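You operate a simulated robot arm through the tools that you are given. There is no shell and no other tool.

The job below is to be done with a simulated robot arm. You get a single attempt, and the scene is never put back.

TASK
Wash the black knob, blow it dry and refit it on its shaft.
Fine: use the soak tray and the blower; switch the tray off before you reach in; leave the other knobs alone. What is to be rubbed or washed off counts as gone when no trace of it is left.
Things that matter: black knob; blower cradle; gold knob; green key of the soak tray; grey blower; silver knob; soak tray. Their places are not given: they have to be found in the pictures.

Only the result counts: the job must be done as asked and must still hold three seconds after the hand-in. Knocking over, shifting, dropping, spilling or breaking anything else fails it.

THE ROBOT
A 7-joint arm with a four-finger gripper, fixed in place. Base frame: the origin is at the foot of the arm, x ahead of it, y to its left, z up. Readings come in cm, rad, newtons and seconds.
Its first joint turns from -1.204 to 3.002 rad. Payload 3.67 kg.
The TCP is the grasp point between the finger pads, 2.8 cm short of the fingertips. In the tool frame z runs along the fingers and y along their closing line. Largest opening 11.2 cm; the body of the gripper starts 7.3 cm behind the TCP.
Orientation is told as [roll, pitch, yaw] about the base's x, y, z axes, in that order, counted from this pose: with the fingers straight down and closing along the base's y, the tool's x points along the base's -x, its y along +y and its z along -z.

THE INTERFACE
- The arm moves only by the tool send_rows. Its argument "moves" is a list that holds one entry, the list of rows, each a list of 7 numbers: the shift along the tool's x, y, z in cm, then the turn, a rotation vector about the tool's x, y, z in rad, then the gripper command, from -1 (fully open) to 1 (shut), values between in proportion. In form: [[[tx, ty, tz, wx, wy, wz, hand], ...]]. A call has 1 to 20 rows; each row shifts and turns the commanded pose from where the row before left it, along the tool's axes as they then stand. Rows are played at 5 a second. More than 5 cm and 0.15 rad between two rows, or a gripper value outside its range, and nothing of the call is played. Where a pose cannot be reached the arm comes as near as it can. A force on the tool above 40 N (or 10 N above the force at the start of the call, whichever is more), or a blocked arm, ends the call early, and 0.2 s more pass. The fingers move at their own pace and stop on an object; they squeeze with about 27 N. The grip force told is the motor's: it shows also when the fingers shut on nothing. Time passes only in rows, and 0.2 s behind the last, so rows that do not move let the fingers close. The reply holds the time, the measured pose of the TCP, the force on the tool along the base axes, the opening and the grip force, in the units named above and with some noise, with the torque about the TCP (base axes, N m) and any sound that the robot's microphone picked up.
- Cameras (640 x 400 px; columns grow to the right, rows downward): "scene" is fixed at [21.96, -50.2, 162.92]; the picture's right is [0.42, -0.91, 0.00], its down [-0.65, -0.30, -0.70] and it looks along [0.63, 0.29, -0.72] (base axes); focal length 317 px, centre (320, 200). "wrist" rides on the gripper at [6, -1.8, -10.4] in the tool frame; the picture's right is [0.29, 0.96, 0.00], its down [-0.80, 0.24, -0.55] and it looks along [-0.53, 0.16, 0.83] (tool axes); focal length 234 px, centre (320, 200).
- snapshot(camera): a new picture of that camera. No time passes.
- raise_lower(by): slides the trunk up (or, below 0, down) by that many cm; the arm rides with it, the base frame stays. It gives what a move gives, with no picture.
- point_at(camera, pixels): for up to 12 pixels [column, row] of the newest picture of that camera ("zoom" is the newest enlarged one), the place [x, y, z] in the base frame of the surface seen there, good to about 0.2 cm, but the place of the scene camera against the robot may be out by one fixed shift of up to 1.8 cm in any direction. No time passes.
- enlarge(camera, box): a new picture of the part [left, top, right, bottom] of that camera's present view, enlarged. No time passes.
- close_job(): hands the job in; it is judged then, once.

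Leave the gripper open and the arm clear of the work at the hand-in unless told otherwise.

The tools are called after "Request:" as name(argument=value, ...) on one line, values as JSON. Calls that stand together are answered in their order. send_rows: Moves the arm, as the interface text tells. Its arguments: {"type":"object","properties":{"moves":{"type":"array","items":{"type":"array","items":{"type":"array","items":{"type":"number"}}}}},"required":["moves"]} The other tools are called the same way: raise_lower (by) slides the trunk up or down; snapshot (camera) takes a picture; point_at (camera, pixels) gives the place of the surface under pixels of a picture; enlarge (camera, box) takes an enlarged picture of a part of a camera's view; close_job () hands the job in.

At the start:

```text
t: 0.0
tcp_pos: [73.34, -2.69, 118.13]
ee_rot: [-0.001, -0.001, 0.0]
wrist_force: [0.1, 0.4, -0.2]
wrist_torque: [-0.01, 0.01, 0.03]
gripper_width: 11.22
finger_force: 0.2
trunk travel left (down, up): [-67.5, 16.5]
```

scene: 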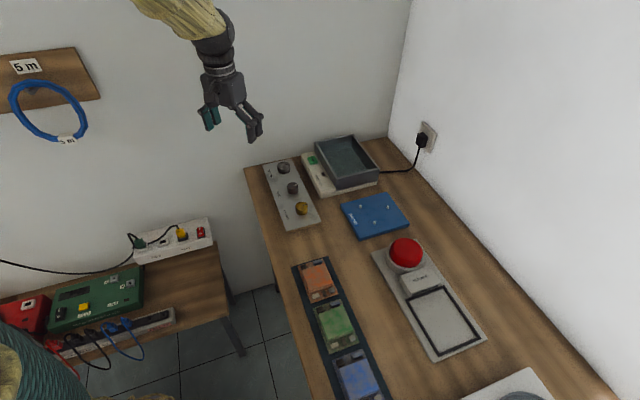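
wrist: 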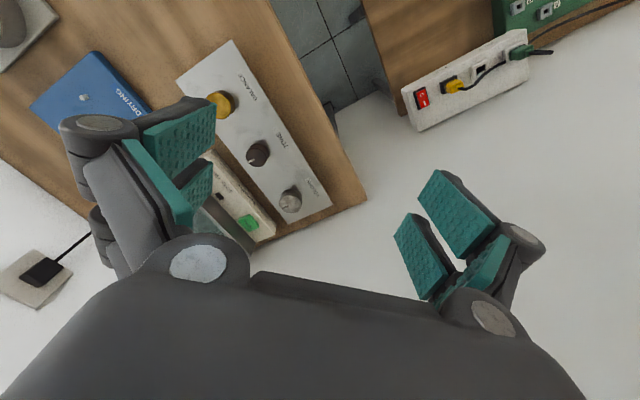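

I see a panel with three knobs (around [292,190] in the scene picture), a soak tray with a green key (around [345,165]), and a blue "drying" pad. I'll enlarge these areas to identify the parts.

Request:
enlarge(camera="scene", box=[240, 120, 440, 245])

Request:
enlarge(camera="scene", box=[280, 220, 600, 400])

Request:
enlarge(camera="wrist", box=[0, 0, 400, 250])

```text
3.20 times, centred on (340, 182) of scene
```

zoom: 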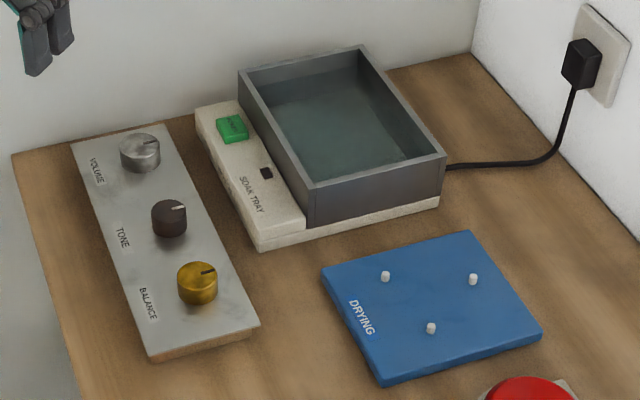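

```text
2.00 times, centred on (440, 310) of scene
```

zoom: 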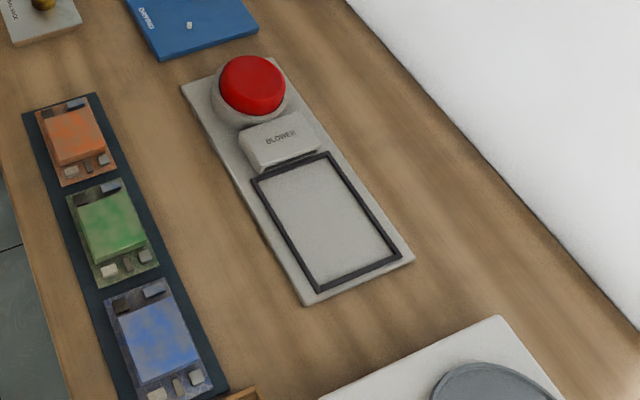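

```text
1.60 times, centred on (200, 125) of wrist
```

zoom: 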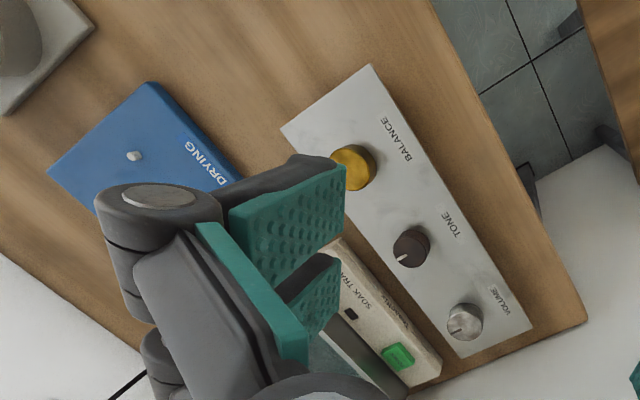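

I need the 3D places. I'll take the whole-scene pixels of the main things, and see what is at the bottom right [520,395].

Request:
point_at(camera="scene", pixels=[[283, 166], [292, 187], [301, 208], [313, 160], [345, 155], [375, 215], [405, 250], [420, 282], [445, 320], [525, 390], [400, 200], [333, 280]])

Request:
enlarge(camera="scene", box=[440, 300, 640, 400])

Request:
enlarge(camera="scene", box=[0, 200, 260, 400])

```text
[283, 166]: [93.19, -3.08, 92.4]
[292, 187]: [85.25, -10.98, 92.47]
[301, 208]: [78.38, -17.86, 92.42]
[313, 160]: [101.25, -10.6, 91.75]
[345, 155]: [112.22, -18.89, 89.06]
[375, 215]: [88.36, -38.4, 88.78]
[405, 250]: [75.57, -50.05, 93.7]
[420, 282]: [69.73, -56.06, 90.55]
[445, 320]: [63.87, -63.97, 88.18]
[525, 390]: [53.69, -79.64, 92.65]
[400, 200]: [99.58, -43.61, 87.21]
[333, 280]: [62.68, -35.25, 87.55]
```

```text
3.20 times, centred on (540, 350) of scene
```

zoom: 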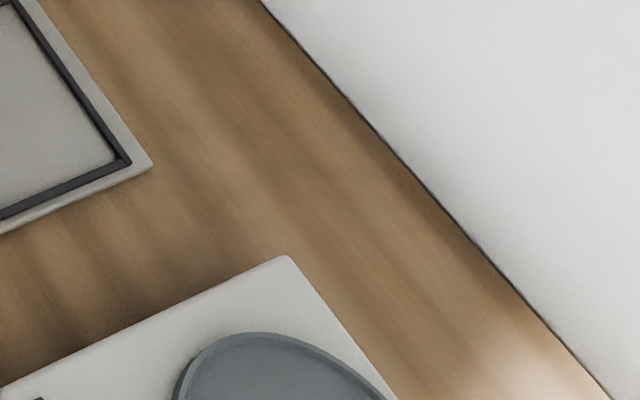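

```text
2.00 times, centred on (130, 300) of scene
```

zoom: 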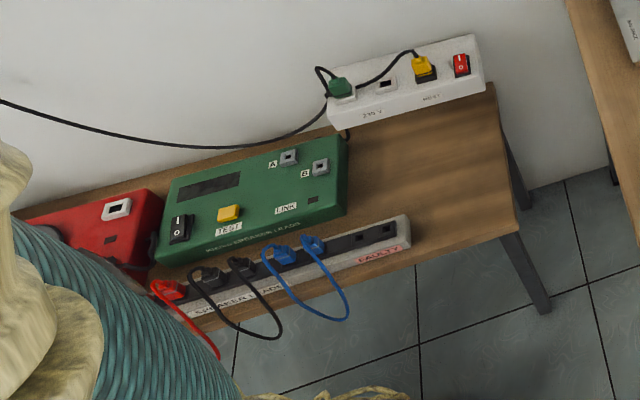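

The black knob "TONE" is at about (85,-11,92.5), the tray is far out near (112,-19), the drying pad is at (88,-38), and the red dome and "BLOWER" block are near (75,-50). I'll move the arm high over the bench towards -y to get a wrist view of the blower area.

Request:
send_rows(moves=[[[1.8, -4.5, 0, 0, 0, 0, -1], [1.8, -4.5, 0, 0, 0, 0, -1], [1.8, -4.5, 0, 0, 0, 0, -1], [1.8, -4.5, 0, 0, 0, 0, -1], [1.8, -4.5, 0, 0, 0, 0, -1], [1.8, -4.5, 0, 0, 0, 0, -1], [1.8, -4.5, 0, 0, 0, 0, -1], [1.8, -4.5, 0, 0, 0, 0, -1], [1.8, -4.5, 0, 0, 0, 0, -1], [1.8, -4.5, 0, 0, 0, 0, -1], [0, 0, 0, 0, 0, 0, -1]]])

Request:
snapshot(camera="wrist")

Request:
snapshot(camera="scene")

```text
t: 2.4
tcp_pos: [55.94, -47.4, 118.06]
ee_rot: [-0.001, 0.001, 0.001]
wrist_force: [0.7, -0.1, 0.6]
wrist_torque: [-0.02, -0.02, 0.04]
gripper_width: 11.2
finger_force: 0.0
trunk travel left (down, up): [-67.5, 16.5]
```

```text
taken
```

wrist: 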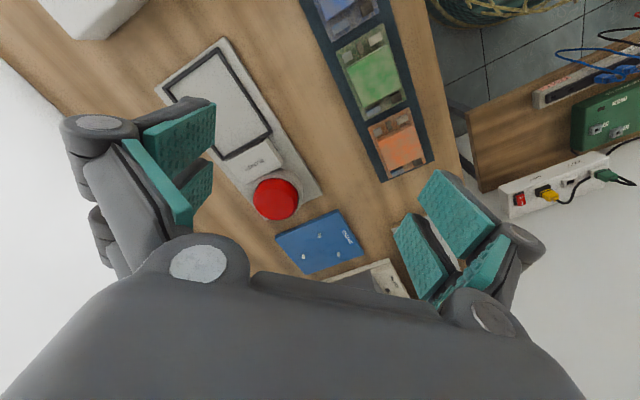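

```text
taken
```

scene: 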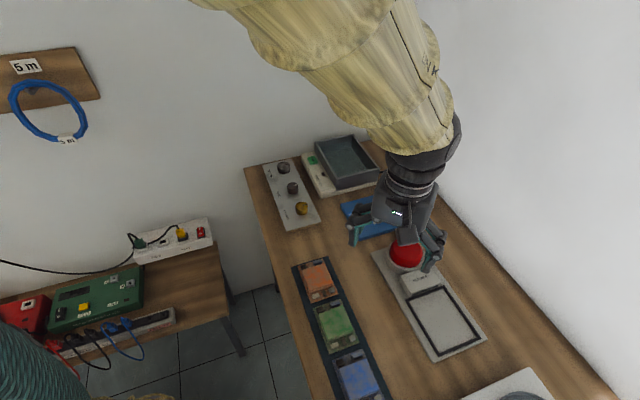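

The cradle plate is partly visible. I'll continue further towards -y to look at the object at about (54,-80).

Request:
send_rows(moves=[[[2.0, -4.0, -1, 0, 0, 0, -1], [2.0, -4.0, -1, 0, 0, 0, -1], [2.0, -4.0, -1, 0, 0, 0, -1], [2.0, -4.0, -1, 0, 0, 0, -1], [2.0, -4.0, -1, 0, 0, 0, -1], [2.0, -4.0, -1, 0, 0, 0, -1], [0, 0, 0, 0, 0, 0, -1]]])

Request:
snapshot(camera="wrist")

```text
t: 4.0
tcp_pos: [43.4, -71.87, 124.14]
ee_rot: [-0.003, 0.0, 0.0]
wrist_force: [0.1, 0.7, 0.6]
wrist_torque: [0.02, 0.04, 0.02]
gripper_width: 11.2
finger_force: 0.1
trunk travel left (down, up): [-67.5, 16.5]
```

```text
taken
```

wrist: 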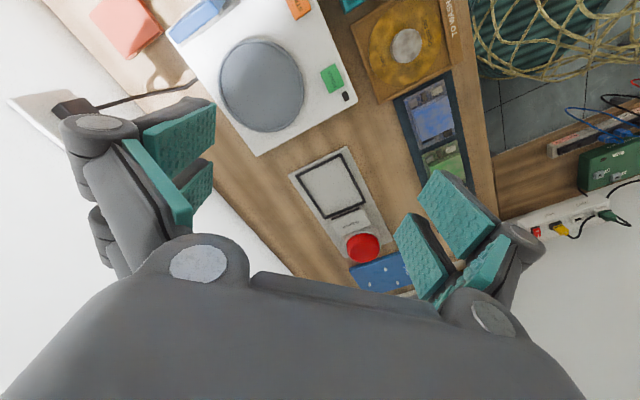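

There is more on the bench further to -y. I'll enlarge the upper part.

Request:
enlarge(camera="wrist", box=[40, 0, 480, 160])

Request:
enlarge(camera="wrist", box=[270, 130, 450, 300])

```text
1.45 times, centred on (260, 80) of wrist
```

zoom: 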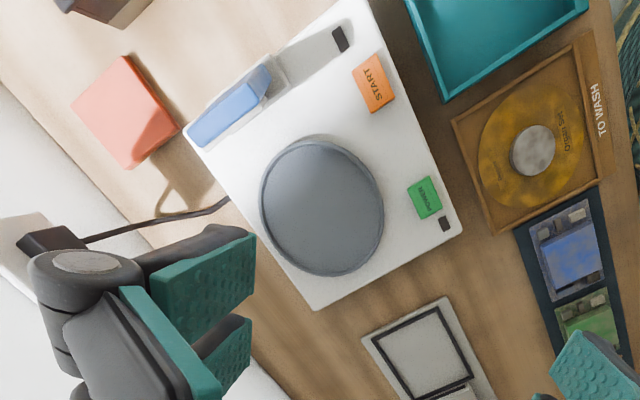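

```text
2.35 times, centred on (360, 215) of wrist
```

zoom: 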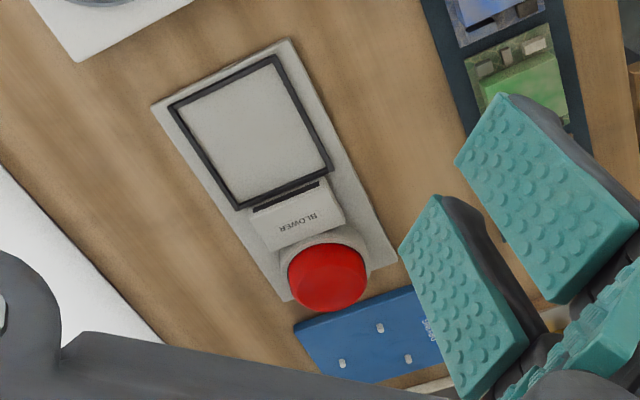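

The "BLOWER" block has a slot facing the black frame, with a red button beside it. I still want to check whether another (hand-held) blower sits in a cradle elsewhere, so I'll yaw the tool so that the camera looks towards -y.

Request:
send_rows(moves=[[[0, 0, 0, 0, 0, 0.15, -1], [0, 0, 0, 0, 0, 0.15, -1], [0, 0, 0, 0, 0, 0.15, -1], [0, 0, 0, 0, 0, 0.15, -1], [0, 0, 0, 0, 0, 0.15, -1], [0, 0, 0, 0, 0, 0.15, -1], [0, 0, 0, 0, 0, 0.15, -1], [0, 0, 0, 0, 0, 0.15, -1], [0, 0, 0, 0, 0, 0, -1]]])

Request:
snapshot(camera="wrist")

```text
t: 6.0
tcp_pos: [43.24, -71.8, 124.07]
ee_rot: [-0.001, 0.001, -1.201]
wrist_force: [1.5, 0.3, 0.3]
wrist_torque: [-0.01, -0.01, 0.0]
gripper_width: 11.19
finger_force: 0.0
trunk travel left (down, up): [-67.5, 16.5]
```

```text
taken
```

wrist: 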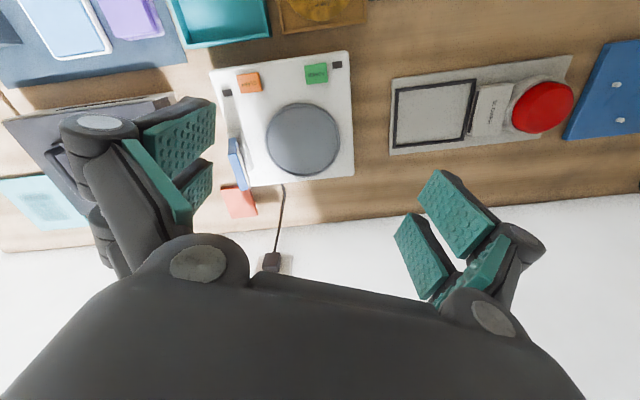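

I'll enlarge the left side and the blower station in this view.

Request:
enlarge(camera="wrist", box=[0, 0, 260, 260])

Request:
enlarge(camera="wrist", box=[370, 20, 640, 180])

```text
1.54 times, centred on (130, 130) of wrist
```

zoom: 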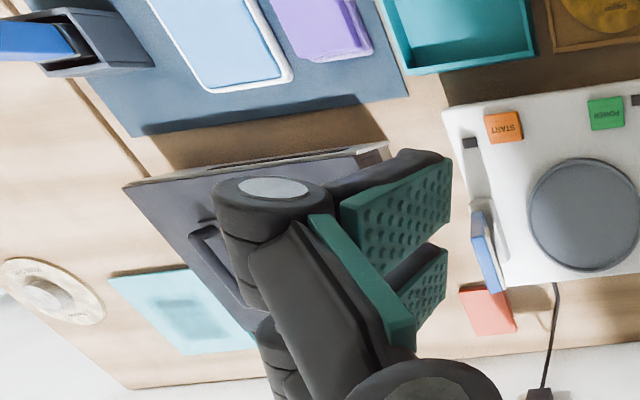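

```text
2.37 times, centred on (505, 100) of wrist
```

zoom: 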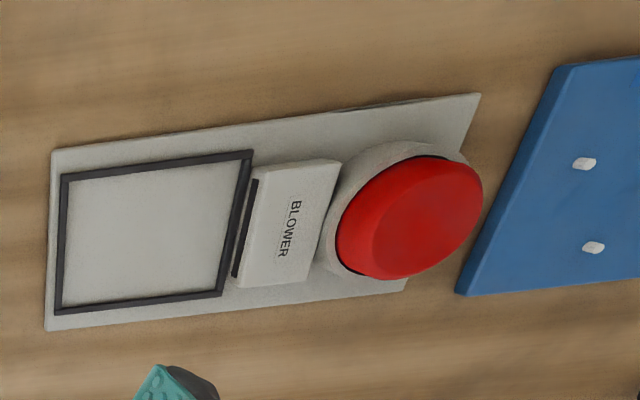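

The blower is a fixed station: a block with a slot facing the framed cradle, and a red push button. Next I'll yaw back to 0 and go to look at the knobs and tray from about (68,-20,124).

Request:
send_rows(moves=[[[0, 0, 0, 0, 0, -0.15, -1], [0, 0, 0, 0, 0, -0.15, -1], [0, 0, 0, 0, 0, -0.15, -1], [0, 0, 0, 0, 0, -0.15, -1], [0, 0, 0, 0, 0, -0.15, -1], [0, 0, 0, 0, 0, -0.15, -1], [0, 0, 0, 0, 0, -0.15, -1], [0, 0, 0, 0, 0, -0.15, -1], [-2.3, 4.3, 0, 0, 0, 0, -1], [-2.3, 4.3, 0, 0, 0, 0, -1], [-2.3, 4.3, 0, 0, 0, 0, -1], [-2.3, 4.3, 0, 0, 0, 0, -1], [-2.3, 4.3, 0, 0, 0, 0, -1], [-2.3, 4.3, 0, 0, 0, 0, -1], [-2.3, 4.3, 0, 0, 0, 0, -1], [-2.3, 4.3, 0, 0, 0, 0, -1], [-2.3, 4.3, 0, 0, 0, 0, -1], [-2.3, 4.3, 0, 0, 0, 0, -1], [-2.3, 4.3, 0, 0, 0, 0, -1], [0, 0, 0, 0, 0, 0, -1]]])

Request:
snapshot(camera="wrist")

```text
t: 10.2
tcp_pos: [68.45, -24.32, 124.17]
ee_rot: [0.002, 0.0, 0.0]
wrist_force: [-0.7, -0.5, -0.1]
wrist_torque: [0.03, -0.05, 0.04]
gripper_width: 11.22
finger_force: 0.0
trunk travel left (down, up): [-67.5, 16.5]
```

```text
taken
```

wrist: 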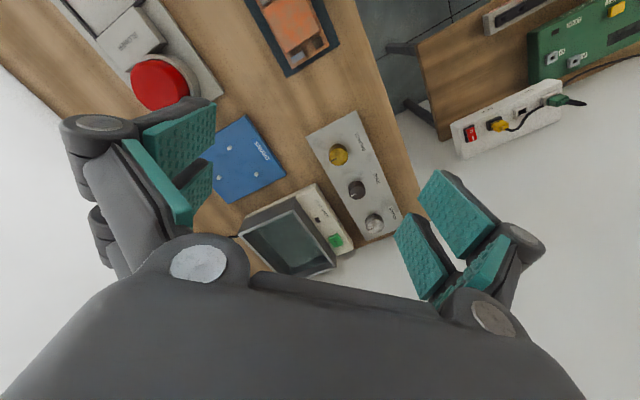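

Good view of everything. I'll enlarge the knob panel and tray region and read points.

Request:
enlarge(camera="wrist", box=[230, 100, 410, 280])

Request:
point_at(camera="wrist", pixels=[[338, 153], [356, 189], [374, 223], [336, 240], [285, 245], [255, 240], [300, 215], [320, 210], [250, 165], [160, 83], [130, 35], [100, 10]])

```text
2.22 times, centred on (320, 190) of wrist
```

zoom: 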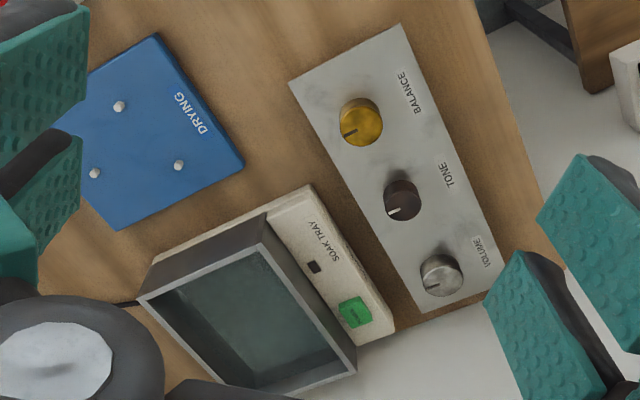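

```text
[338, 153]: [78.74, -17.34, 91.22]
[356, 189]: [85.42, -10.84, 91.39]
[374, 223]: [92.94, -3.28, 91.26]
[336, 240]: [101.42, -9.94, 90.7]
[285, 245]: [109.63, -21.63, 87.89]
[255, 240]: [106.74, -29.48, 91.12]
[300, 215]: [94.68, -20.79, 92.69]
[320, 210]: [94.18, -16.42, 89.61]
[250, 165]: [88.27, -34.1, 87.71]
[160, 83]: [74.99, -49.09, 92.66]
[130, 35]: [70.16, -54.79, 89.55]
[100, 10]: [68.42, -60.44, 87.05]
```

I'll read tray corners, key, LED and knob details in the zoom.

Request:
point_at(camera="zoom", pixels=[[265, 219], [141, 297], [354, 368], [259, 243], [165, 300], [330, 355], [220, 290], [260, 300], [353, 312], [313, 267], [330, 240], [290, 196]])

Request:
point_at(camera="zoom", pixels=[[403, 187], [390, 200], [413, 200], [400, 218], [390, 212], [360, 107], [358, 135], [440, 265], [437, 285], [370, 160], [425, 240], [450, 190]])

Request:
enlarge(camera="wrist", box=[310, 130, 400, 245])

```text
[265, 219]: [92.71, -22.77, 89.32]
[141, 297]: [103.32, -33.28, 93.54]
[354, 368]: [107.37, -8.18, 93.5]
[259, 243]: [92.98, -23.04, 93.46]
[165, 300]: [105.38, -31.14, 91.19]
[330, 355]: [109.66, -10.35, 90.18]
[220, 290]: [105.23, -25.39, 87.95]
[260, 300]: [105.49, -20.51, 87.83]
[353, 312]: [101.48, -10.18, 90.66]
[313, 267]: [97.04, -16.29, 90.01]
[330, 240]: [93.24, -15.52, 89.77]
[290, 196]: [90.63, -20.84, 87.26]
```

```text
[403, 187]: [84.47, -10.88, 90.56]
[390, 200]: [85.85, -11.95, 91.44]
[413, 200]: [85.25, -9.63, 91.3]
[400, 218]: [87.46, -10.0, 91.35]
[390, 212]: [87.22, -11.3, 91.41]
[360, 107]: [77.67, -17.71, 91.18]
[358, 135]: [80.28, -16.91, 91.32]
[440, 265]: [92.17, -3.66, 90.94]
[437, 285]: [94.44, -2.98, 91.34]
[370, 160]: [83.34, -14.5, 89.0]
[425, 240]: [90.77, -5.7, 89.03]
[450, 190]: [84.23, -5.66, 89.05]
```

```text
3.48 times, centred on (355, 188) of wrist
```

zoom: 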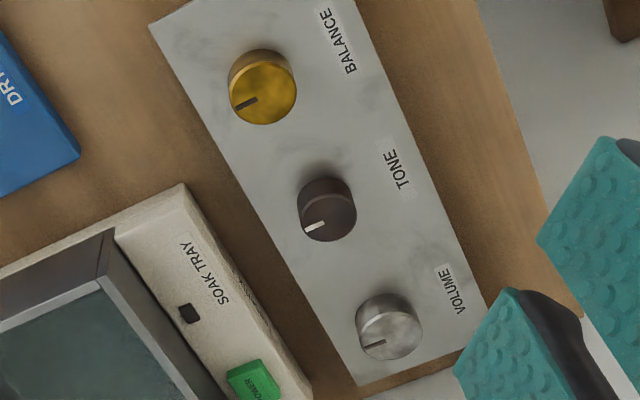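

I'll measure the black knob's top outline in this closer zoom: left, right, upper and lower rim, and the pointer mark.

Request:
point_at(camera="zoom", pixels=[[301, 222], [355, 203], [322, 193], [338, 240], [330, 216], [306, 230], [323, 222], [246, 103], [235, 107], [383, 341], [365, 347]])

```text
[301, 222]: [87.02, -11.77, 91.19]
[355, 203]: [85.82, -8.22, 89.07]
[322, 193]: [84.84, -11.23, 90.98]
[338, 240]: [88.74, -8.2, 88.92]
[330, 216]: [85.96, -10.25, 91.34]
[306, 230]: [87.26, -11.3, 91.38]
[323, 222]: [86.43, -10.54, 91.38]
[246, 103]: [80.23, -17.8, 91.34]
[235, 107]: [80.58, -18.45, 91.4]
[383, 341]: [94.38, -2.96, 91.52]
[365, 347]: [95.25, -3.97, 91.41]
```

The black knob's top is at z≈91.4 and its centre is near (86.1,-10.5), on a panel with its top at z 89.0. I'll go to a hover about 16 cm above it for a closer look.

Request:
send_rows(moves=[[[-2.92, 2.3, 2.83, 0, 0, 0, -1], [-2.92, 2.3, 2.83, 0, 0, 0, -1], [-2.92, 2.3, 2.83, 0, 0, 0, -1], [-2.92, 2.3, 2.83, 0, 0, 0, -1], [-2.92, 2.3, 2.83, 0, 0, 0, -1], [-2.92, 2.3, 2.83, 0, 0, 0, -1], [0, 0, 0, 0, 0, 0, -1]]])

Request:
snapshot(camera="wrist")

```text
t: 11.8
tcp_pos: [85.86, -10.79, 107.44]
ee_rot: [0.0, -0.001, 0.0]
wrist_force: [-0.6, 0.3, -0.5]
wrist_torque: [-0.03, -0.03, 0.0]
gripper_width: 11.2
finger_force: 0.2
trunk travel left (down, up): [-67.5, 16.5]
```

```text
taken
```

wrist: 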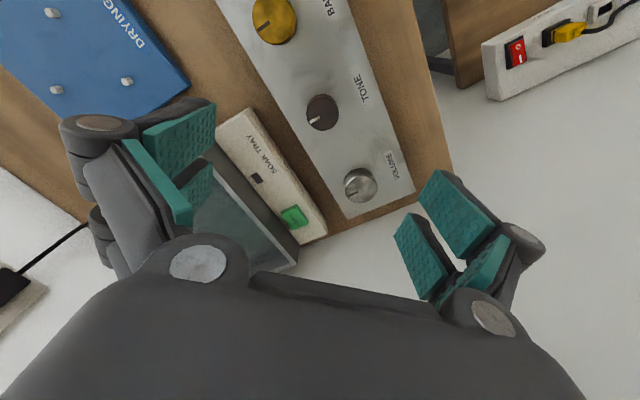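

I'll enlarge the knobs for a precise centre and pointer heading.

Request:
enlarge(camera="wrist", box=[250, 60, 410, 220])

```text
2.50 times, centred on (330, 140) of wrist
```

zoom: 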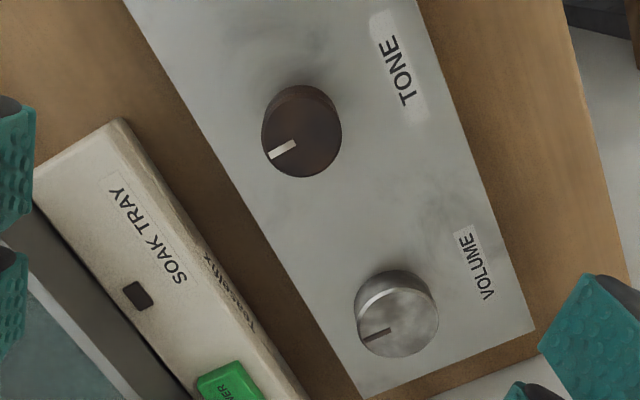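

Request:
point_at(camera="zoom", pixels=[[302, 137], [265, 137], [339, 137], [302, 101], [302, 175], [270, 155], [296, 144], [397, 315], [364, 339], [390, 331], [300, 90], [232, 380]])

```text
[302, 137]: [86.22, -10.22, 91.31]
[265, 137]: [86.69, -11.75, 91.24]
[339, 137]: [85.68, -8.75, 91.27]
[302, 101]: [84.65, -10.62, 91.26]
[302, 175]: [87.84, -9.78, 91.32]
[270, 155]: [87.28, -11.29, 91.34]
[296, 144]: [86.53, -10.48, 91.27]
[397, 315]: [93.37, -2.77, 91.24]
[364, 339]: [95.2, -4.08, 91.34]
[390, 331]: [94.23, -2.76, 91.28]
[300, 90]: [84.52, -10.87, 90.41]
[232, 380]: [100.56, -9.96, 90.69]
```

The knob's centre is (86.2,-10.25), about 3.2 cm across, with the pointer heading at about -45°. Before grasping I'll test with the empty hand whether the arm reaches over the tray, keeping the tips above its rim (z 93.5).

Request:
send_rows(moves=[[[-2.7, -2.44, 1.4, 0, 0, 0, -1], [-2.7, -2.44, 1.4, 0, 0, 0, -1], [-2.7, -2.44, 1.4, 0, 0, 0, -1], [-2.7, -2.44, 1.4, 0, 0, 0, -1], [-2.7, -2.44, 1.4, 0, 0, 0, -1], [0, 0, 0, 0, 0, 0, -1]]])

Request:
snapshot(camera="wrist")

Request:
snapshot(camera="scene")

```text
t: 13.2
tcp_pos: [99.57, -22.81, 100.35]
ee_rot: [0.001, -0.002, 0.001]
wrist_force: [-0.4, -0.5, 0.3]
wrist_torque: [0.0, -0.01, -0.01]
gripper_width: 11.21
finger_force: 0.0
trunk travel left (down, up): [-67.5, 16.5]
```

```text
taken
```

wrist: 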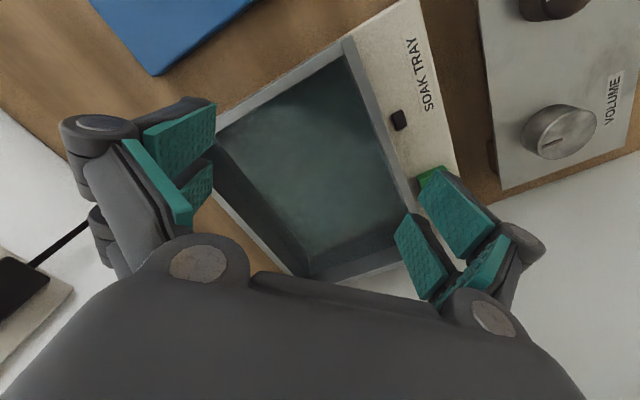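

```text
taken
```

scene: 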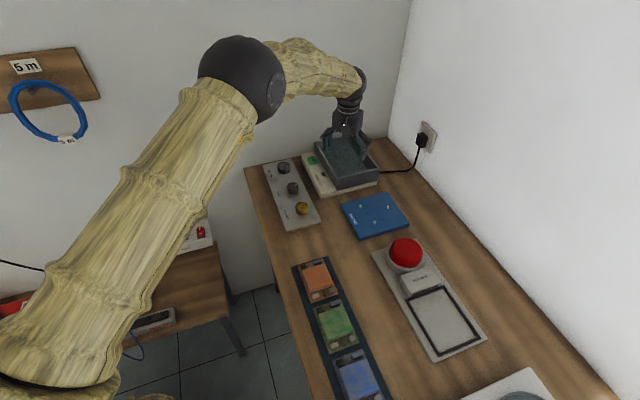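

It reaches (99.6,-22.8,100). Now I'll read the tray's inner geometry in this view.

Request:
point_at(camera="wrist", pixels=[[345, 42], [218, 130], [352, 60], [408, 195], [330, 90], [300, 150], [350, 200], [235, 135], [320, 265], [400, 120], [432, 175], [300, 110]])

Request:
enlarge(camera="wrist", box=[200, 20, 460, 290])

```text
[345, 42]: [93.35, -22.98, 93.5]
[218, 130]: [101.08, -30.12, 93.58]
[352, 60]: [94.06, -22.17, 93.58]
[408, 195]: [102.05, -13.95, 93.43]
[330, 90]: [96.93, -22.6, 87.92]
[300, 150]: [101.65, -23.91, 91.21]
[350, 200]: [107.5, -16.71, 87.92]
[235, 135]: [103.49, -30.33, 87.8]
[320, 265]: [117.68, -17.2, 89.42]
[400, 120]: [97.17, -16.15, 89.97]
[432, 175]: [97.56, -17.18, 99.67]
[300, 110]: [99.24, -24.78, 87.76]
```

```text
1.48 times, centred on (330, 155) of wrist
```

zoom: 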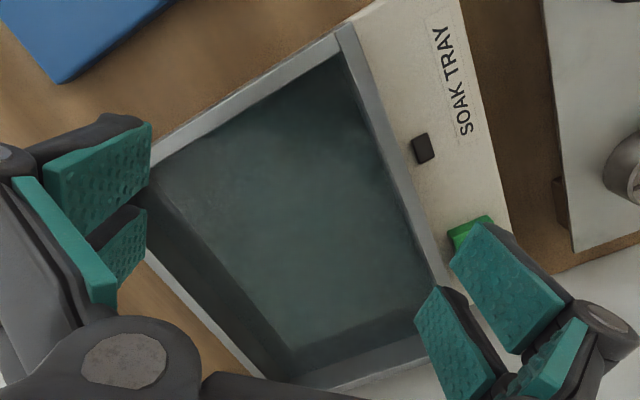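

One reading (z 91.2) differs from the rest (87.9); I'll sample more points for the liquid level.

Request:
point_at(camera="wrist", pixels=[[300, 150], [302, 152], [296, 148], [310, 160], [290, 140], [320, 180], [340, 150], [370, 130], [260, 120], [350, 80], [345, 240], [250, 170]])

```text
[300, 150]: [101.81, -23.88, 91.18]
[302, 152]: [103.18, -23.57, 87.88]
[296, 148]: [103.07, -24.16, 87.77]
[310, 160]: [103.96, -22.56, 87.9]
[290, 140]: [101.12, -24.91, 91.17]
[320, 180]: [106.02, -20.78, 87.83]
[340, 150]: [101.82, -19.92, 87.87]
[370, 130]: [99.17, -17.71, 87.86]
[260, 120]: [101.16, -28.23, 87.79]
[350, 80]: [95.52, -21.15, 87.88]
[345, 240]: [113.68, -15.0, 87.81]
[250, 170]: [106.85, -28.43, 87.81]
```

Liquid surface is at z≈91.2, the bottom at 87.85, and the rim at 93.5. The knob (2.4 cm) will be fully under. I'll test reach a bit lower at (102.5,-21,97.5), tips still above the rim.

Request:
send_rows(moves=[[[-1.5, 0.9, 1.4, 0, 0, 0, -1], [-1.4, 0.9, 1.4, 0, 0, 0, -1], [0, 0, 0, 0, 0, 0, -1], [0, 0, 0, 0, 0, 0, -1]]])

```text
t: 14.2
tcp_pos: [102.36, -21.19, 97.19]
ee_rot: [0.0, -0.001, 0.001]
wrist_force: [-0.1, -0.4, 0.1]
wrist_torque: [0.03, 0.04, 0.01]
gripper_width: 11.21
finger_force: 0.1
trunk travel left (down, up): [-67.5, 16.5]
```

Reached without trouble. Now back up and over to the black knob at (86.2,-10.25), with the opening reduced to 6 cm, stopping at z 97.

Request:
send_rows(moves=[[[0, 0, -4.5, 0, 0, 0, -1], [0, 0, -4.5, 0, 0, 0, -1], [4.04, 2.74, 0, 0, 0, 0, -1], [4.04, 2.74, 0, 0, 0, 0, -1], [4.04, 2.74, 0, 0, 0, 0, -1], [4.04, 2.74, 0, 0, 0, 0, -0.07], [0, 0, 4.5, 0, 0, 0, -0.07], [0, 0, 4.5, 0, 0, 0, -0.07], [0, 0, 0, 0, 0, 0, -0.07]]])

Request:
snapshot(camera="wrist")

```text
t: 16.2
tcp_pos: [86.48, -9.89, 97.33]
ee_rot: [0.0, 0.0, -0.002]
wrist_force: [0.7, -0.3, -0.2]
wrist_torque: [0.04, -0.02, 0.0]
gripper_width: 5.99
finger_force: 0.2
trunk travel left (down, up): [-67.5, 16.5]
```

```text
taken
```

wrist: 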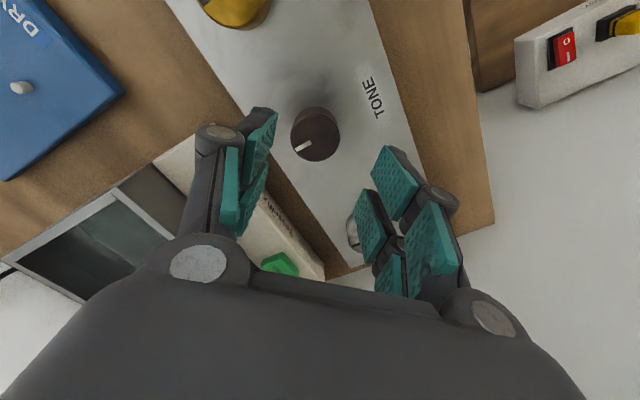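

I'll refine the knob's centre from here.

Request:
enlarge(camera="wrist", box=[260, 80, 380, 180])

Request:
point_at(camera="wrist", pixels=[[316, 137], [294, 137], [338, 137], [316, 116], [316, 158], [298, 149], [310, 142], [316, 112]])

```text
4.00 times, centred on (320, 130) of wrist
```

zoom: 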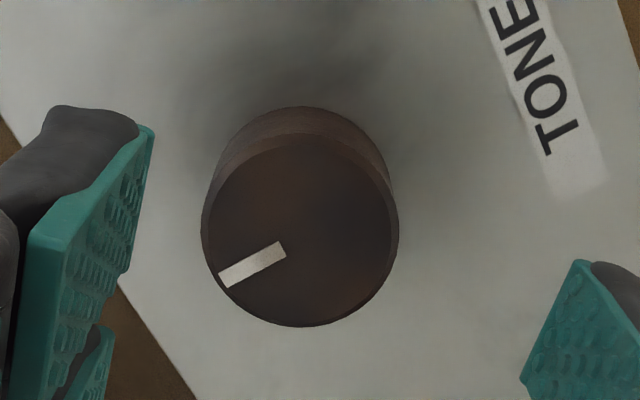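

```text
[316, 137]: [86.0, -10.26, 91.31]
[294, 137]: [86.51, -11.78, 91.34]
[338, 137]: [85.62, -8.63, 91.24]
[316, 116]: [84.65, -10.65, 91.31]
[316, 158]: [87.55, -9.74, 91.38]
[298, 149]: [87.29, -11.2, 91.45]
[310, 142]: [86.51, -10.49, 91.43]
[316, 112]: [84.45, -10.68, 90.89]
```

The knob's centre is (86.1,-10.25), top z 91.35. I'll descend to TCP z≈92.2 (tips 89.4, above the panel top at 89.0) with the fingers open.

Request:
send_rows(moves=[[[0.35, -0.35, 1.7, 0, 0, 0, -0.07], [0, 0, 1.7, 0, 0, 0, -0.07], [0, 0, 1.7, 0, 0, 0, -0.07], [0, 0, 0, 0, 0, 0, -0.07]]])

Request:
snapshot(camera="wrist")

```text
t: 17.2
tcp_pos: [86.04, -10.6, 92.38]
ee_rot: [0.0, 0.0, -0.001]
wrist_force: [0.1, -0.7, 0.6]
wrist_torque: [0.01, -0.02, 0.03]
gripper_width: 5.99
finger_force: 0.1
trunk travel left (down, up): [-67.5, 16.5]
```

```text
taken
```

wrist: 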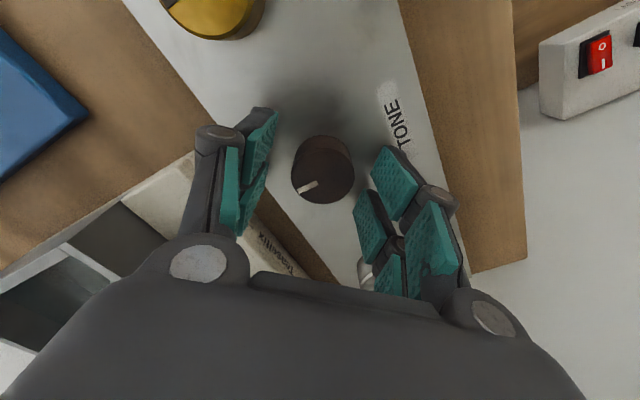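

The knob sits centred between the pads (around [322,168], where the fingertips project). I'll close now and read the opening.

Request:
send_rows(moves=[[[0, 0, 0, 0, 0, 0, 0.3], [0, 0, 0, 0, 0, 0, 0.5], [0, 0, 0, 0, 0, 0, 1], [0, 0, 0, 0, 0, 0, 1]]])

Request:
snapshot(camera="wrist")

```text
t: 18.2
tcp_pos: [86.05, -10.56, 92.35]
ee_rot: [0.0, 0.0, 0.002]
wrist_force: [1.7, 6.3, -0.3]
wrist_torque: [0.21, -0.04, 0.01]
gripper_width: 3.43
finger_force: 27.2
trunk travel left (down, up): [-67.5, 16.5]
```

```text
taken
```

wrist: 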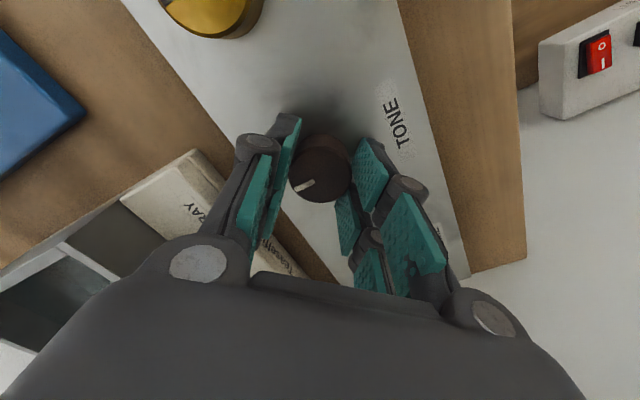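

Gripped at 3.43 cm, with 6 N sideways in +y: the hand is a little too far to -y. I'll ease it 0.3 cm in +y to relieve the shaft and record the pose.

Request:
send_rows(moves=[[[0, 0.3, 0, 0, 0, 0, 1], [0, 0, 0, 0, 0, 0, 1]]])

```text
t: 18.8
tcp_pos: [86.13, -10.34, 92.38]
ee_rot: [-0.001, 0.001, -0.003]
wrist_force: [2.6, -5.1, 3.3]
wrist_torque: [-0.22, -0.05, 0.02]
gripper_width: 3.43
finger_force: 27.1
trunk travel left (down, up): [-67.5, 16.5]
```

Slight overshoot; I'll go back 0.14 cm and 0.08 cm in +x, then read again.

Request:
send_rows(moves=[[[-0.06, -0.14, 0, 0, 0, 0, 1], [0, 0, 0, 0, 0, 0, 1]]])

Request:
enlarge(camera="wrist", box=[270, 110, 370, 210])

```text
t: 19.4
tcp_pos: [86.03, -10.42, 92.41]
ee_rot: [0.0, 0.0, 0.001]
wrist_force: [0.7, -4.3, 4.0]
wrist_torque: [-0.17, -0.04, -0.04]
gripper_width: 3.45
finger_force: 27.1
trunk travel left (down, up): [-67.5, 16.5]
```

```text
4.00 times, centred on (320, 160) of wrist
```

zoom: 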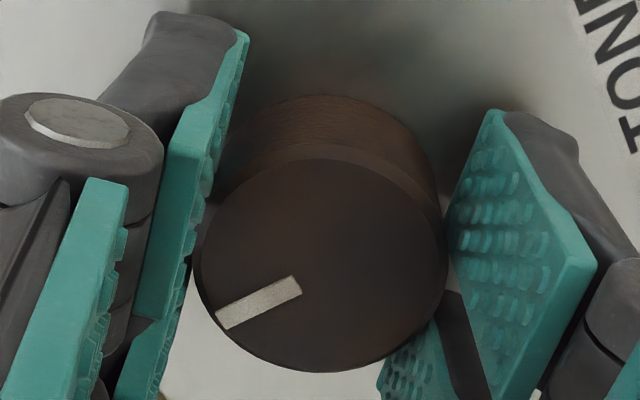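

Reference pose for refitting: TCP about (86.1,-10.42,92.4), yaw 0, pointer from zoom (220,322) to (298,285). Now I'll pull straight up slowly.

Request:
send_rows(moves=[[[0, 0.0, -0.5, 0, 0, 0, 1], [0, 0, -0.5, 0, 0, 0, 1], [0, 0, -0.5, 0, 0, 0, 1], [0, 0, -0.5, 0, 0, 0, 1], [0, 0, -0.5, 0, 0, 0, 1], [0, 0, -0.5, 0, 0, 0, 1], [0, 0, -0.5, 0, 0, 0, 1], [0, 0, -1, 0, 0, 0, 1], [0, 0, -1, 0, 0, 0, 1], [0, 0, 0, 0, 0, 0, 1]]])

Request:
snapshot(camera="wrist")

```text
t: 21.6
tcp_pos: [85.96, -10.3, 97.87]
ee_rot: [-0.001, 0.001, 0.0]
wrist_force: [0.2, -0.1, -0.7]
wrist_torque: [0.0, 0.02, 0.01]
gripper_width: 3.44
finger_force: 26.7
trunk travel left (down, up): [-67.5, 16.5]
```

```text
taken
```

wrist: 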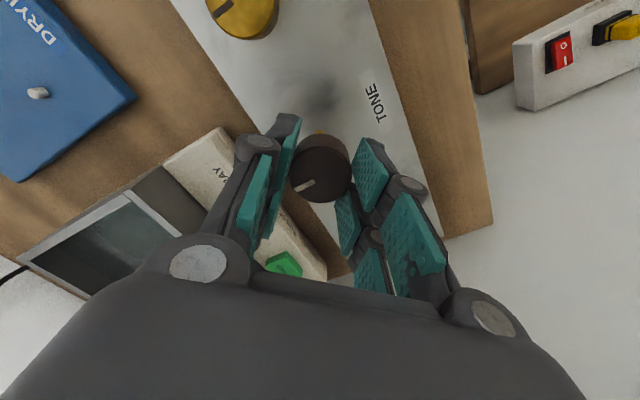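

The knob came off and the brass shaft is visible at [320,130]. I'll lift to z≈103 and carry it over the tray to (101.8,-22), then check.

Request:
send_rows(moves=[[[0, 0, -2.5, 0, 0, 0, 1], [0, 0, -2.5, 0, 0, 0, 1], [-3.16, -2.33, 0, 0, 0, 0, 1], [-3.16, -2.33, 0, 0, 0, 0, 1], [-3.16, -2.33, 0, 0, 0, 0, 1], [-3.16, -2.33, 0, 0, 0, 0, 1], [-3.16, -2.33, 0, 0, 0, 0, 1], [0, 0, 0, 0, 0, 0, 1], [0, 0, 0, 0, 0, 0, 1]]])

Request:
snapshot(camera="wrist")

Request:
snapshot(camera="scene")

```text
t: 23.6
tcp_pos: [101.93, -21.97, 102.75]
ee_rot: [0.0, 0.002, 0.0]
wrist_force: [0.4, 0.3, 0.4]
wrist_torque: [0.02, 0.0, -0.02]
gripper_width: 3.44
finger_force: 27.0
trunk travel left (down, up): [-67.5, 16.5]
```

```text
taken
```

wrist: 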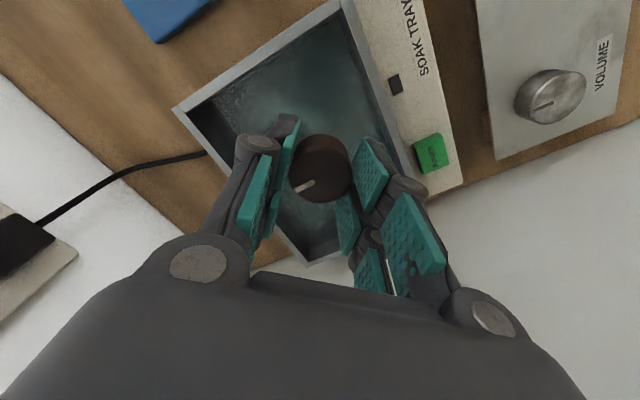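

```text
taken
```

scene: 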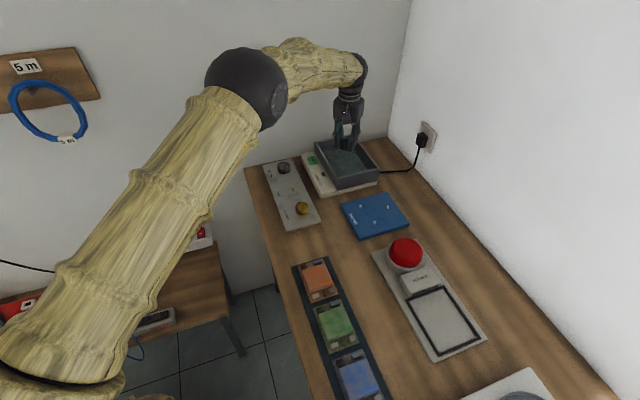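

The knob is over the liquid, clear of the walls, and the LED is dark (off). I'll lower gently to just above the bottom.

Request:
send_rows(moves=[[[0, 0, 2, 0, 0, 0, 1], [0, 0, 2, 0, 0, 0, 1], [0, 0, 2, 0, 0, 0, 1], [0, 0, 1.5, 0, 0, 0, 1], [0, 0, 0.8, 0, 0, 0, 1], [0, 0, 0.8, 0, 0, 0, 1], [0, 0, 0.8, 0, 0, 0, 1], [0, 0, 0.6, 0, 0, 0, 1], [0, 0, 0.3, 0, 0, 0, 1], [0, 0, 0, 0, 0, 0, 1]]])

Request:
snapshot(camera="wrist")

```text
t: 25.8
tcp_pos: [101.84, -21.89, 91.98]
ee_rot: [0.0, 0.0, 0.001]
wrist_force: [0.0, 0.0, -0.6]
wrist_torque: [0.04, 0.0, 0.02]
gripper_width: 3.43
finger_force: 27.2
trunk travel left (down, up): [-67.5, 16.5]
```

```text
taken
```

wrist: 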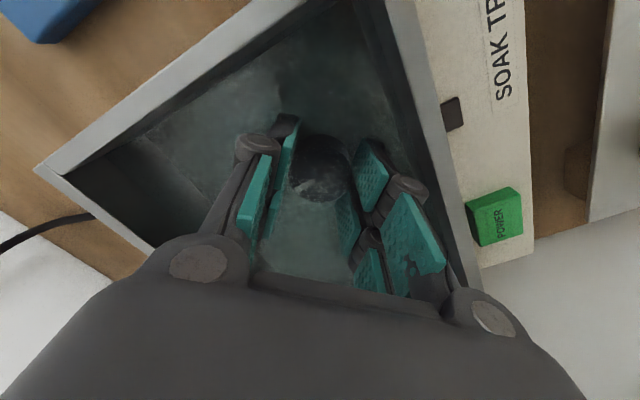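

Knob submerged, no contact force yet. I'll go down in 0.15 cm steps to feel the bottom.

Request:
send_rows(moves=[[[0, 0, 0.2, 0, 0, 0, 1], [0, 0, 0.15, 0, 0, 0, 1], [0, 0, 0.1, 0, 0, 0, 1], [0, 0, 0, 0, 0, 0, 1]]])

```text
t: 26.8
tcp_pos: [101.96, -22.02, 91.47]
ee_rot: [0.002, 0.0, 0.001]
wrist_force: [0.4, 0.1, -0.7]
wrist_torque: [0.03, 0.0, 0.01]
gripper_width: 3.43
finger_force: 26.8
trunk travel left (down, up): [-67.5, 16.5]
```

Request:
send_rows(moves=[[[0, 0, 0.15, 0, 0, 0, 1], [0, 0, 0.1, 0, 0, 0, 1], [0, 0, 0, 0, 0, 0, 1]]])

```text
t: 27.6
tcp_pos: [101.82, -21.92, 91.37]
ee_rot: [-0.002, -0.001, -0.002]
wrist_force: [-0.4, 0.8, 0.3]
wrist_torque: [0.01, 0.01, 0.04]
gripper_width: 3.43
finger_force: 27.0
trunk travel left (down, up): [-67.5, 16.5]
```

Nearly on the bottom. I'll release it slowly, opening to about 6 cm, and rise straight out.

Request:
send_rows(moves=[[[0, 0, 0, 0, 0, 0, 0.36], [0, 0, 0, 0, 0, 0, 0.3], [0, 0, 0, 0, 0, 0, 0.1], [0, 0, 0, 0, 0, 0, -0.07], [0, 0, 0, 0, 0, 0, -0.07], [0, 0, -1, 0, 0, 0, -0.07], [0, 0, -1, 0, 0, 0, -0.07], [0, 0, -2, 0, 0, 0, -0.07], [0, 0, -3, 0, 0, 0, -0.07], [0, 0, -4, 0, 0, 0, -0.07], [0, 0, -4, 0, 0, 0, -1], [0, 0, 0, 0, 0, 0, -1]]])

Request:
snapshot(camera="wrist")

```text
t: 30.2
tcp_pos: [101.91, -22.03, 105.82]
ee_rot: [-0.001, 0.0, -0.001]
wrist_force: [-0.2, 0.3, 0.3]
wrist_torque: [-0.03, 0.02, 0.01]
gripper_width: 11.2
finger_force: 0.0
trunk travel left (down, up): [-67.5, 16.5]
```

```text
taken
```

wrist: 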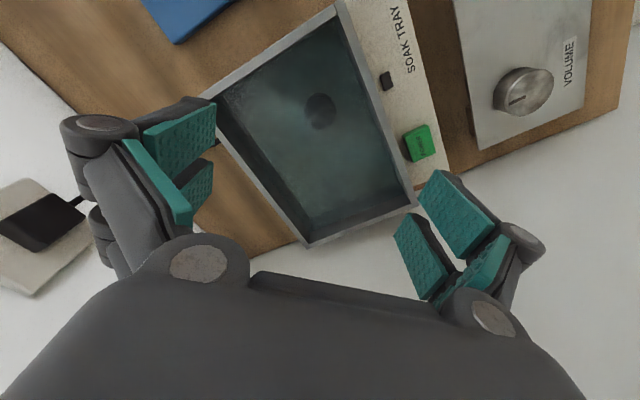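

The knob lies in the tray at [320,110]. Now I'll measure the green key at [418,143].

Request:
enlarge(camera="wrist", box=[280, 60, 450, 200])

Request:
point_at(camera="wrist", pixels=[[418, 143], [408, 140], [427, 140], [418, 130], [420, 155], [320, 110], [312, 110], [388, 80], [437, 145], [403, 150]])

```text
2.86 times, centred on (365, 130) of wrist
```

zoom: 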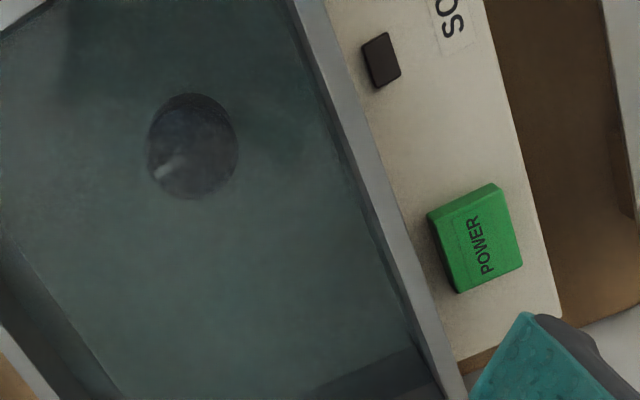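

```text
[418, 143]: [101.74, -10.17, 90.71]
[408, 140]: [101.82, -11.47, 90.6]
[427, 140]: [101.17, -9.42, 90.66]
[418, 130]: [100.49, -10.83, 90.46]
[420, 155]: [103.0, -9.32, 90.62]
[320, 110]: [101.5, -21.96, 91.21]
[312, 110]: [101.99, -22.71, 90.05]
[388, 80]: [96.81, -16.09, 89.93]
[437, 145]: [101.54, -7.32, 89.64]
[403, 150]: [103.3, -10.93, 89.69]
```

The key's centre is about (101.65,-10.0), top z 90.65. I'll shut the fingers, move over it, and stop at z≈96.

Request:
send_rows(moves=[[[0.1, 4, 0, 0, 0, 0, 1], [0.1, 4, 0, 0, 0, 0, 1], [0.05, 4, 0, 0, 0, 0, 1], [0, 0, 3.3, 0, 0, 0, 1], [0, 0, 3.3, 0, 0, 0, 1], [0, 0, 3.0, 0, 0, 0, 1], [0, 0, 0, 0, 0, 0, 1]]])

Request:
snapshot(camera="wrist")

```text
t: 31.8
tcp_pos: [101.72, -9.98, 96.76]
ee_rot: [0.0, 0.001, 0.001]
wrist_force: [1.1, -0.5, 0.1]
wrist_torque: [0.02, -0.04, -0.02]
gripper_width: 0.0
finger_force: 26.9
trunk travel left (down, up): [-67.5, 16.5]
```

```text
taken
```

wrist: 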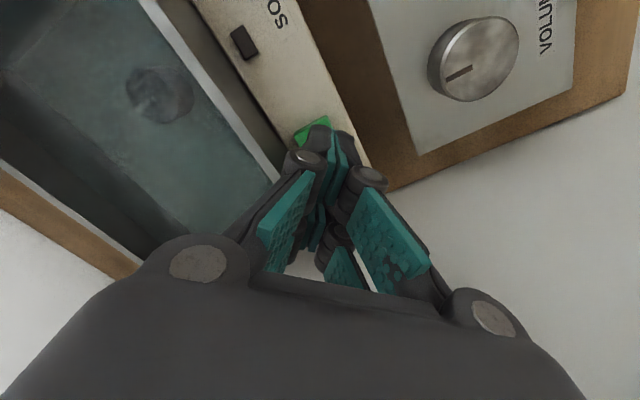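

Tips are over the key. I'll descend to near contact and then in small steps, watching force and sound.

Request:
send_rows(moves=[[[0, 0, 1.5, 0, 0, 0, 1], [0, 0, 1.2, 0, 0, 0, 1], [0, 0, 0.3, 0, 0, 0, 1], [0, 0, 0.15, 0, 0, 0, 1], [0, 0, 0, 0, 0, 0, 1]]])

```text
t: 33.0
tcp_pos: [101.56, -9.99, 93.55]
ee_rot: [0.0, 0.001, 0.0]
wrist_force: [0.1, 0.1, 0.7]
wrist_torque: [-0.02, 0.01, 0.02]
gripper_width: 0.01
finger_force: 27.2
trunk travel left (down, up): [-67.5, 16.5]
```

Request:
send_rows(moves=[[[0, 0, 0.15, 0, 0, 0, 1], [0, 0, 0.15, 0, 0, 0, 1], [0, 0, 0, 0, 0, 0, 1]]])

Request:
enlarge(camera="wrist", box=[180, 0, 400, 200])

```text
t: 33.8
tcp_pos: [101.55, -9.87, 93.33]
ee_rot: [-0.001, 0.001, -0.002]
wrist_force: [0.1, 0.3, 0.0]
wrist_torque: [0.01, 0.02, -0.03]
gripper_width: 0.03
finger_force: 26.7
trunk travel left (down, up): [-67.5, 16.5]
```

```text
2.00 times, centred on (290, 100) of wrist
```

zoom: 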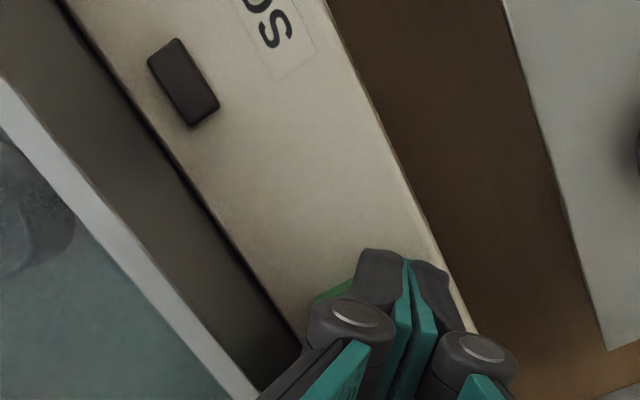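

No contact yet; I'll continue down in small steps.

Request:
send_rows(moves=[[[0, 0, 0.15, 0, 0, 0, 1], [0, 0, 0.1, 0, 0, 0, 1], [0, 0, 0, 0, 0, 0, 1]]])

```text
t: 34.6
tcp_pos: [101.51, -10.05, 93.09]
ee_rot: [0.0, 0.001, -0.001]
wrist_force: [-0.4, 0.3, 0.8]
wrist_torque: [-0.01, 0.0, -0.02]
gripper_width: 0.62
finger_force: 35.8
trunk travel left (down, up): [-67.5, 16.5]
```

The fingers got pushed open to 0.62 cm: something is wedging the tips. I'll look.

Request:
snapshot(camera="wrist")

Request:
enlarge(camera="wrist", box=[220, 80, 420, 280])

Request:
enlarge(camera="scene", box=[280, 80, 400, 200])

```text
taken
```

wrist: 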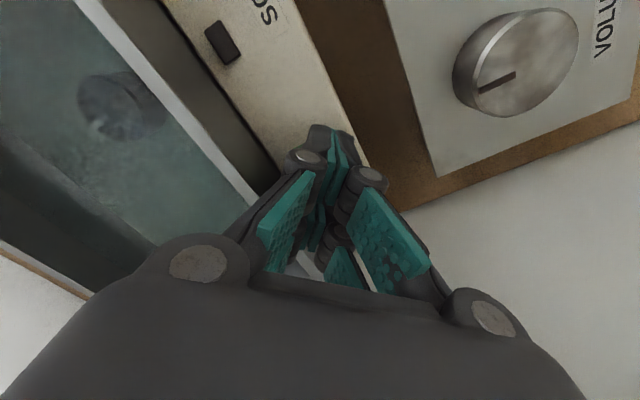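

```text
2.00 times, centred on (320, 180) of wrist
```

zoom: 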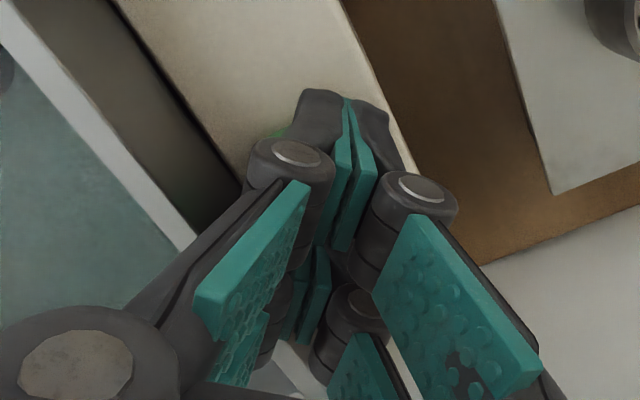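

```text
3.33 times, centred on (340, 140) of scene
```

zoom: 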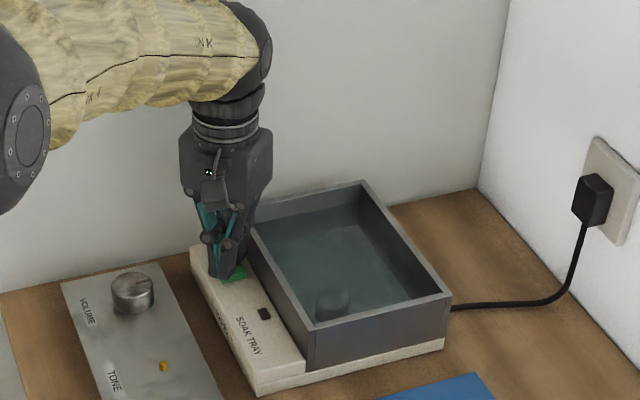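

The tips are on the key, slightly apart. I'll press a little further and watch the force and sound.

Request:
send_rows(moves=[[[0, 0, 0.15, 0, 0, 0, 1], [0, 0, 0, 0, 0, 0, 1]]])

Request:
snapshot(camera="wrist")

```text
t: 35.2
tcp_pos: [101.55, -9.99, 92.88]
ee_rot: [0.0, 0.0, -0.001]
wrist_force: [-0.7, 0.0, 2.2]
wrist_torque: [-0.01, -0.03, -0.02]
gripper_width: 0.6
finger_force: 35.7
trunk travel left (down, up): [-67.5, 16.5]
heard: click
```

```text
taken
```

wrist: 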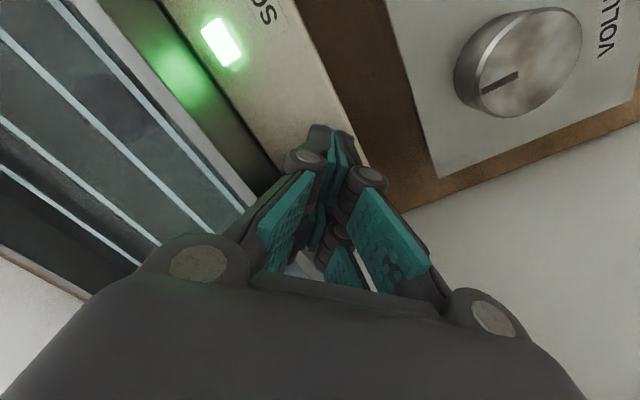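

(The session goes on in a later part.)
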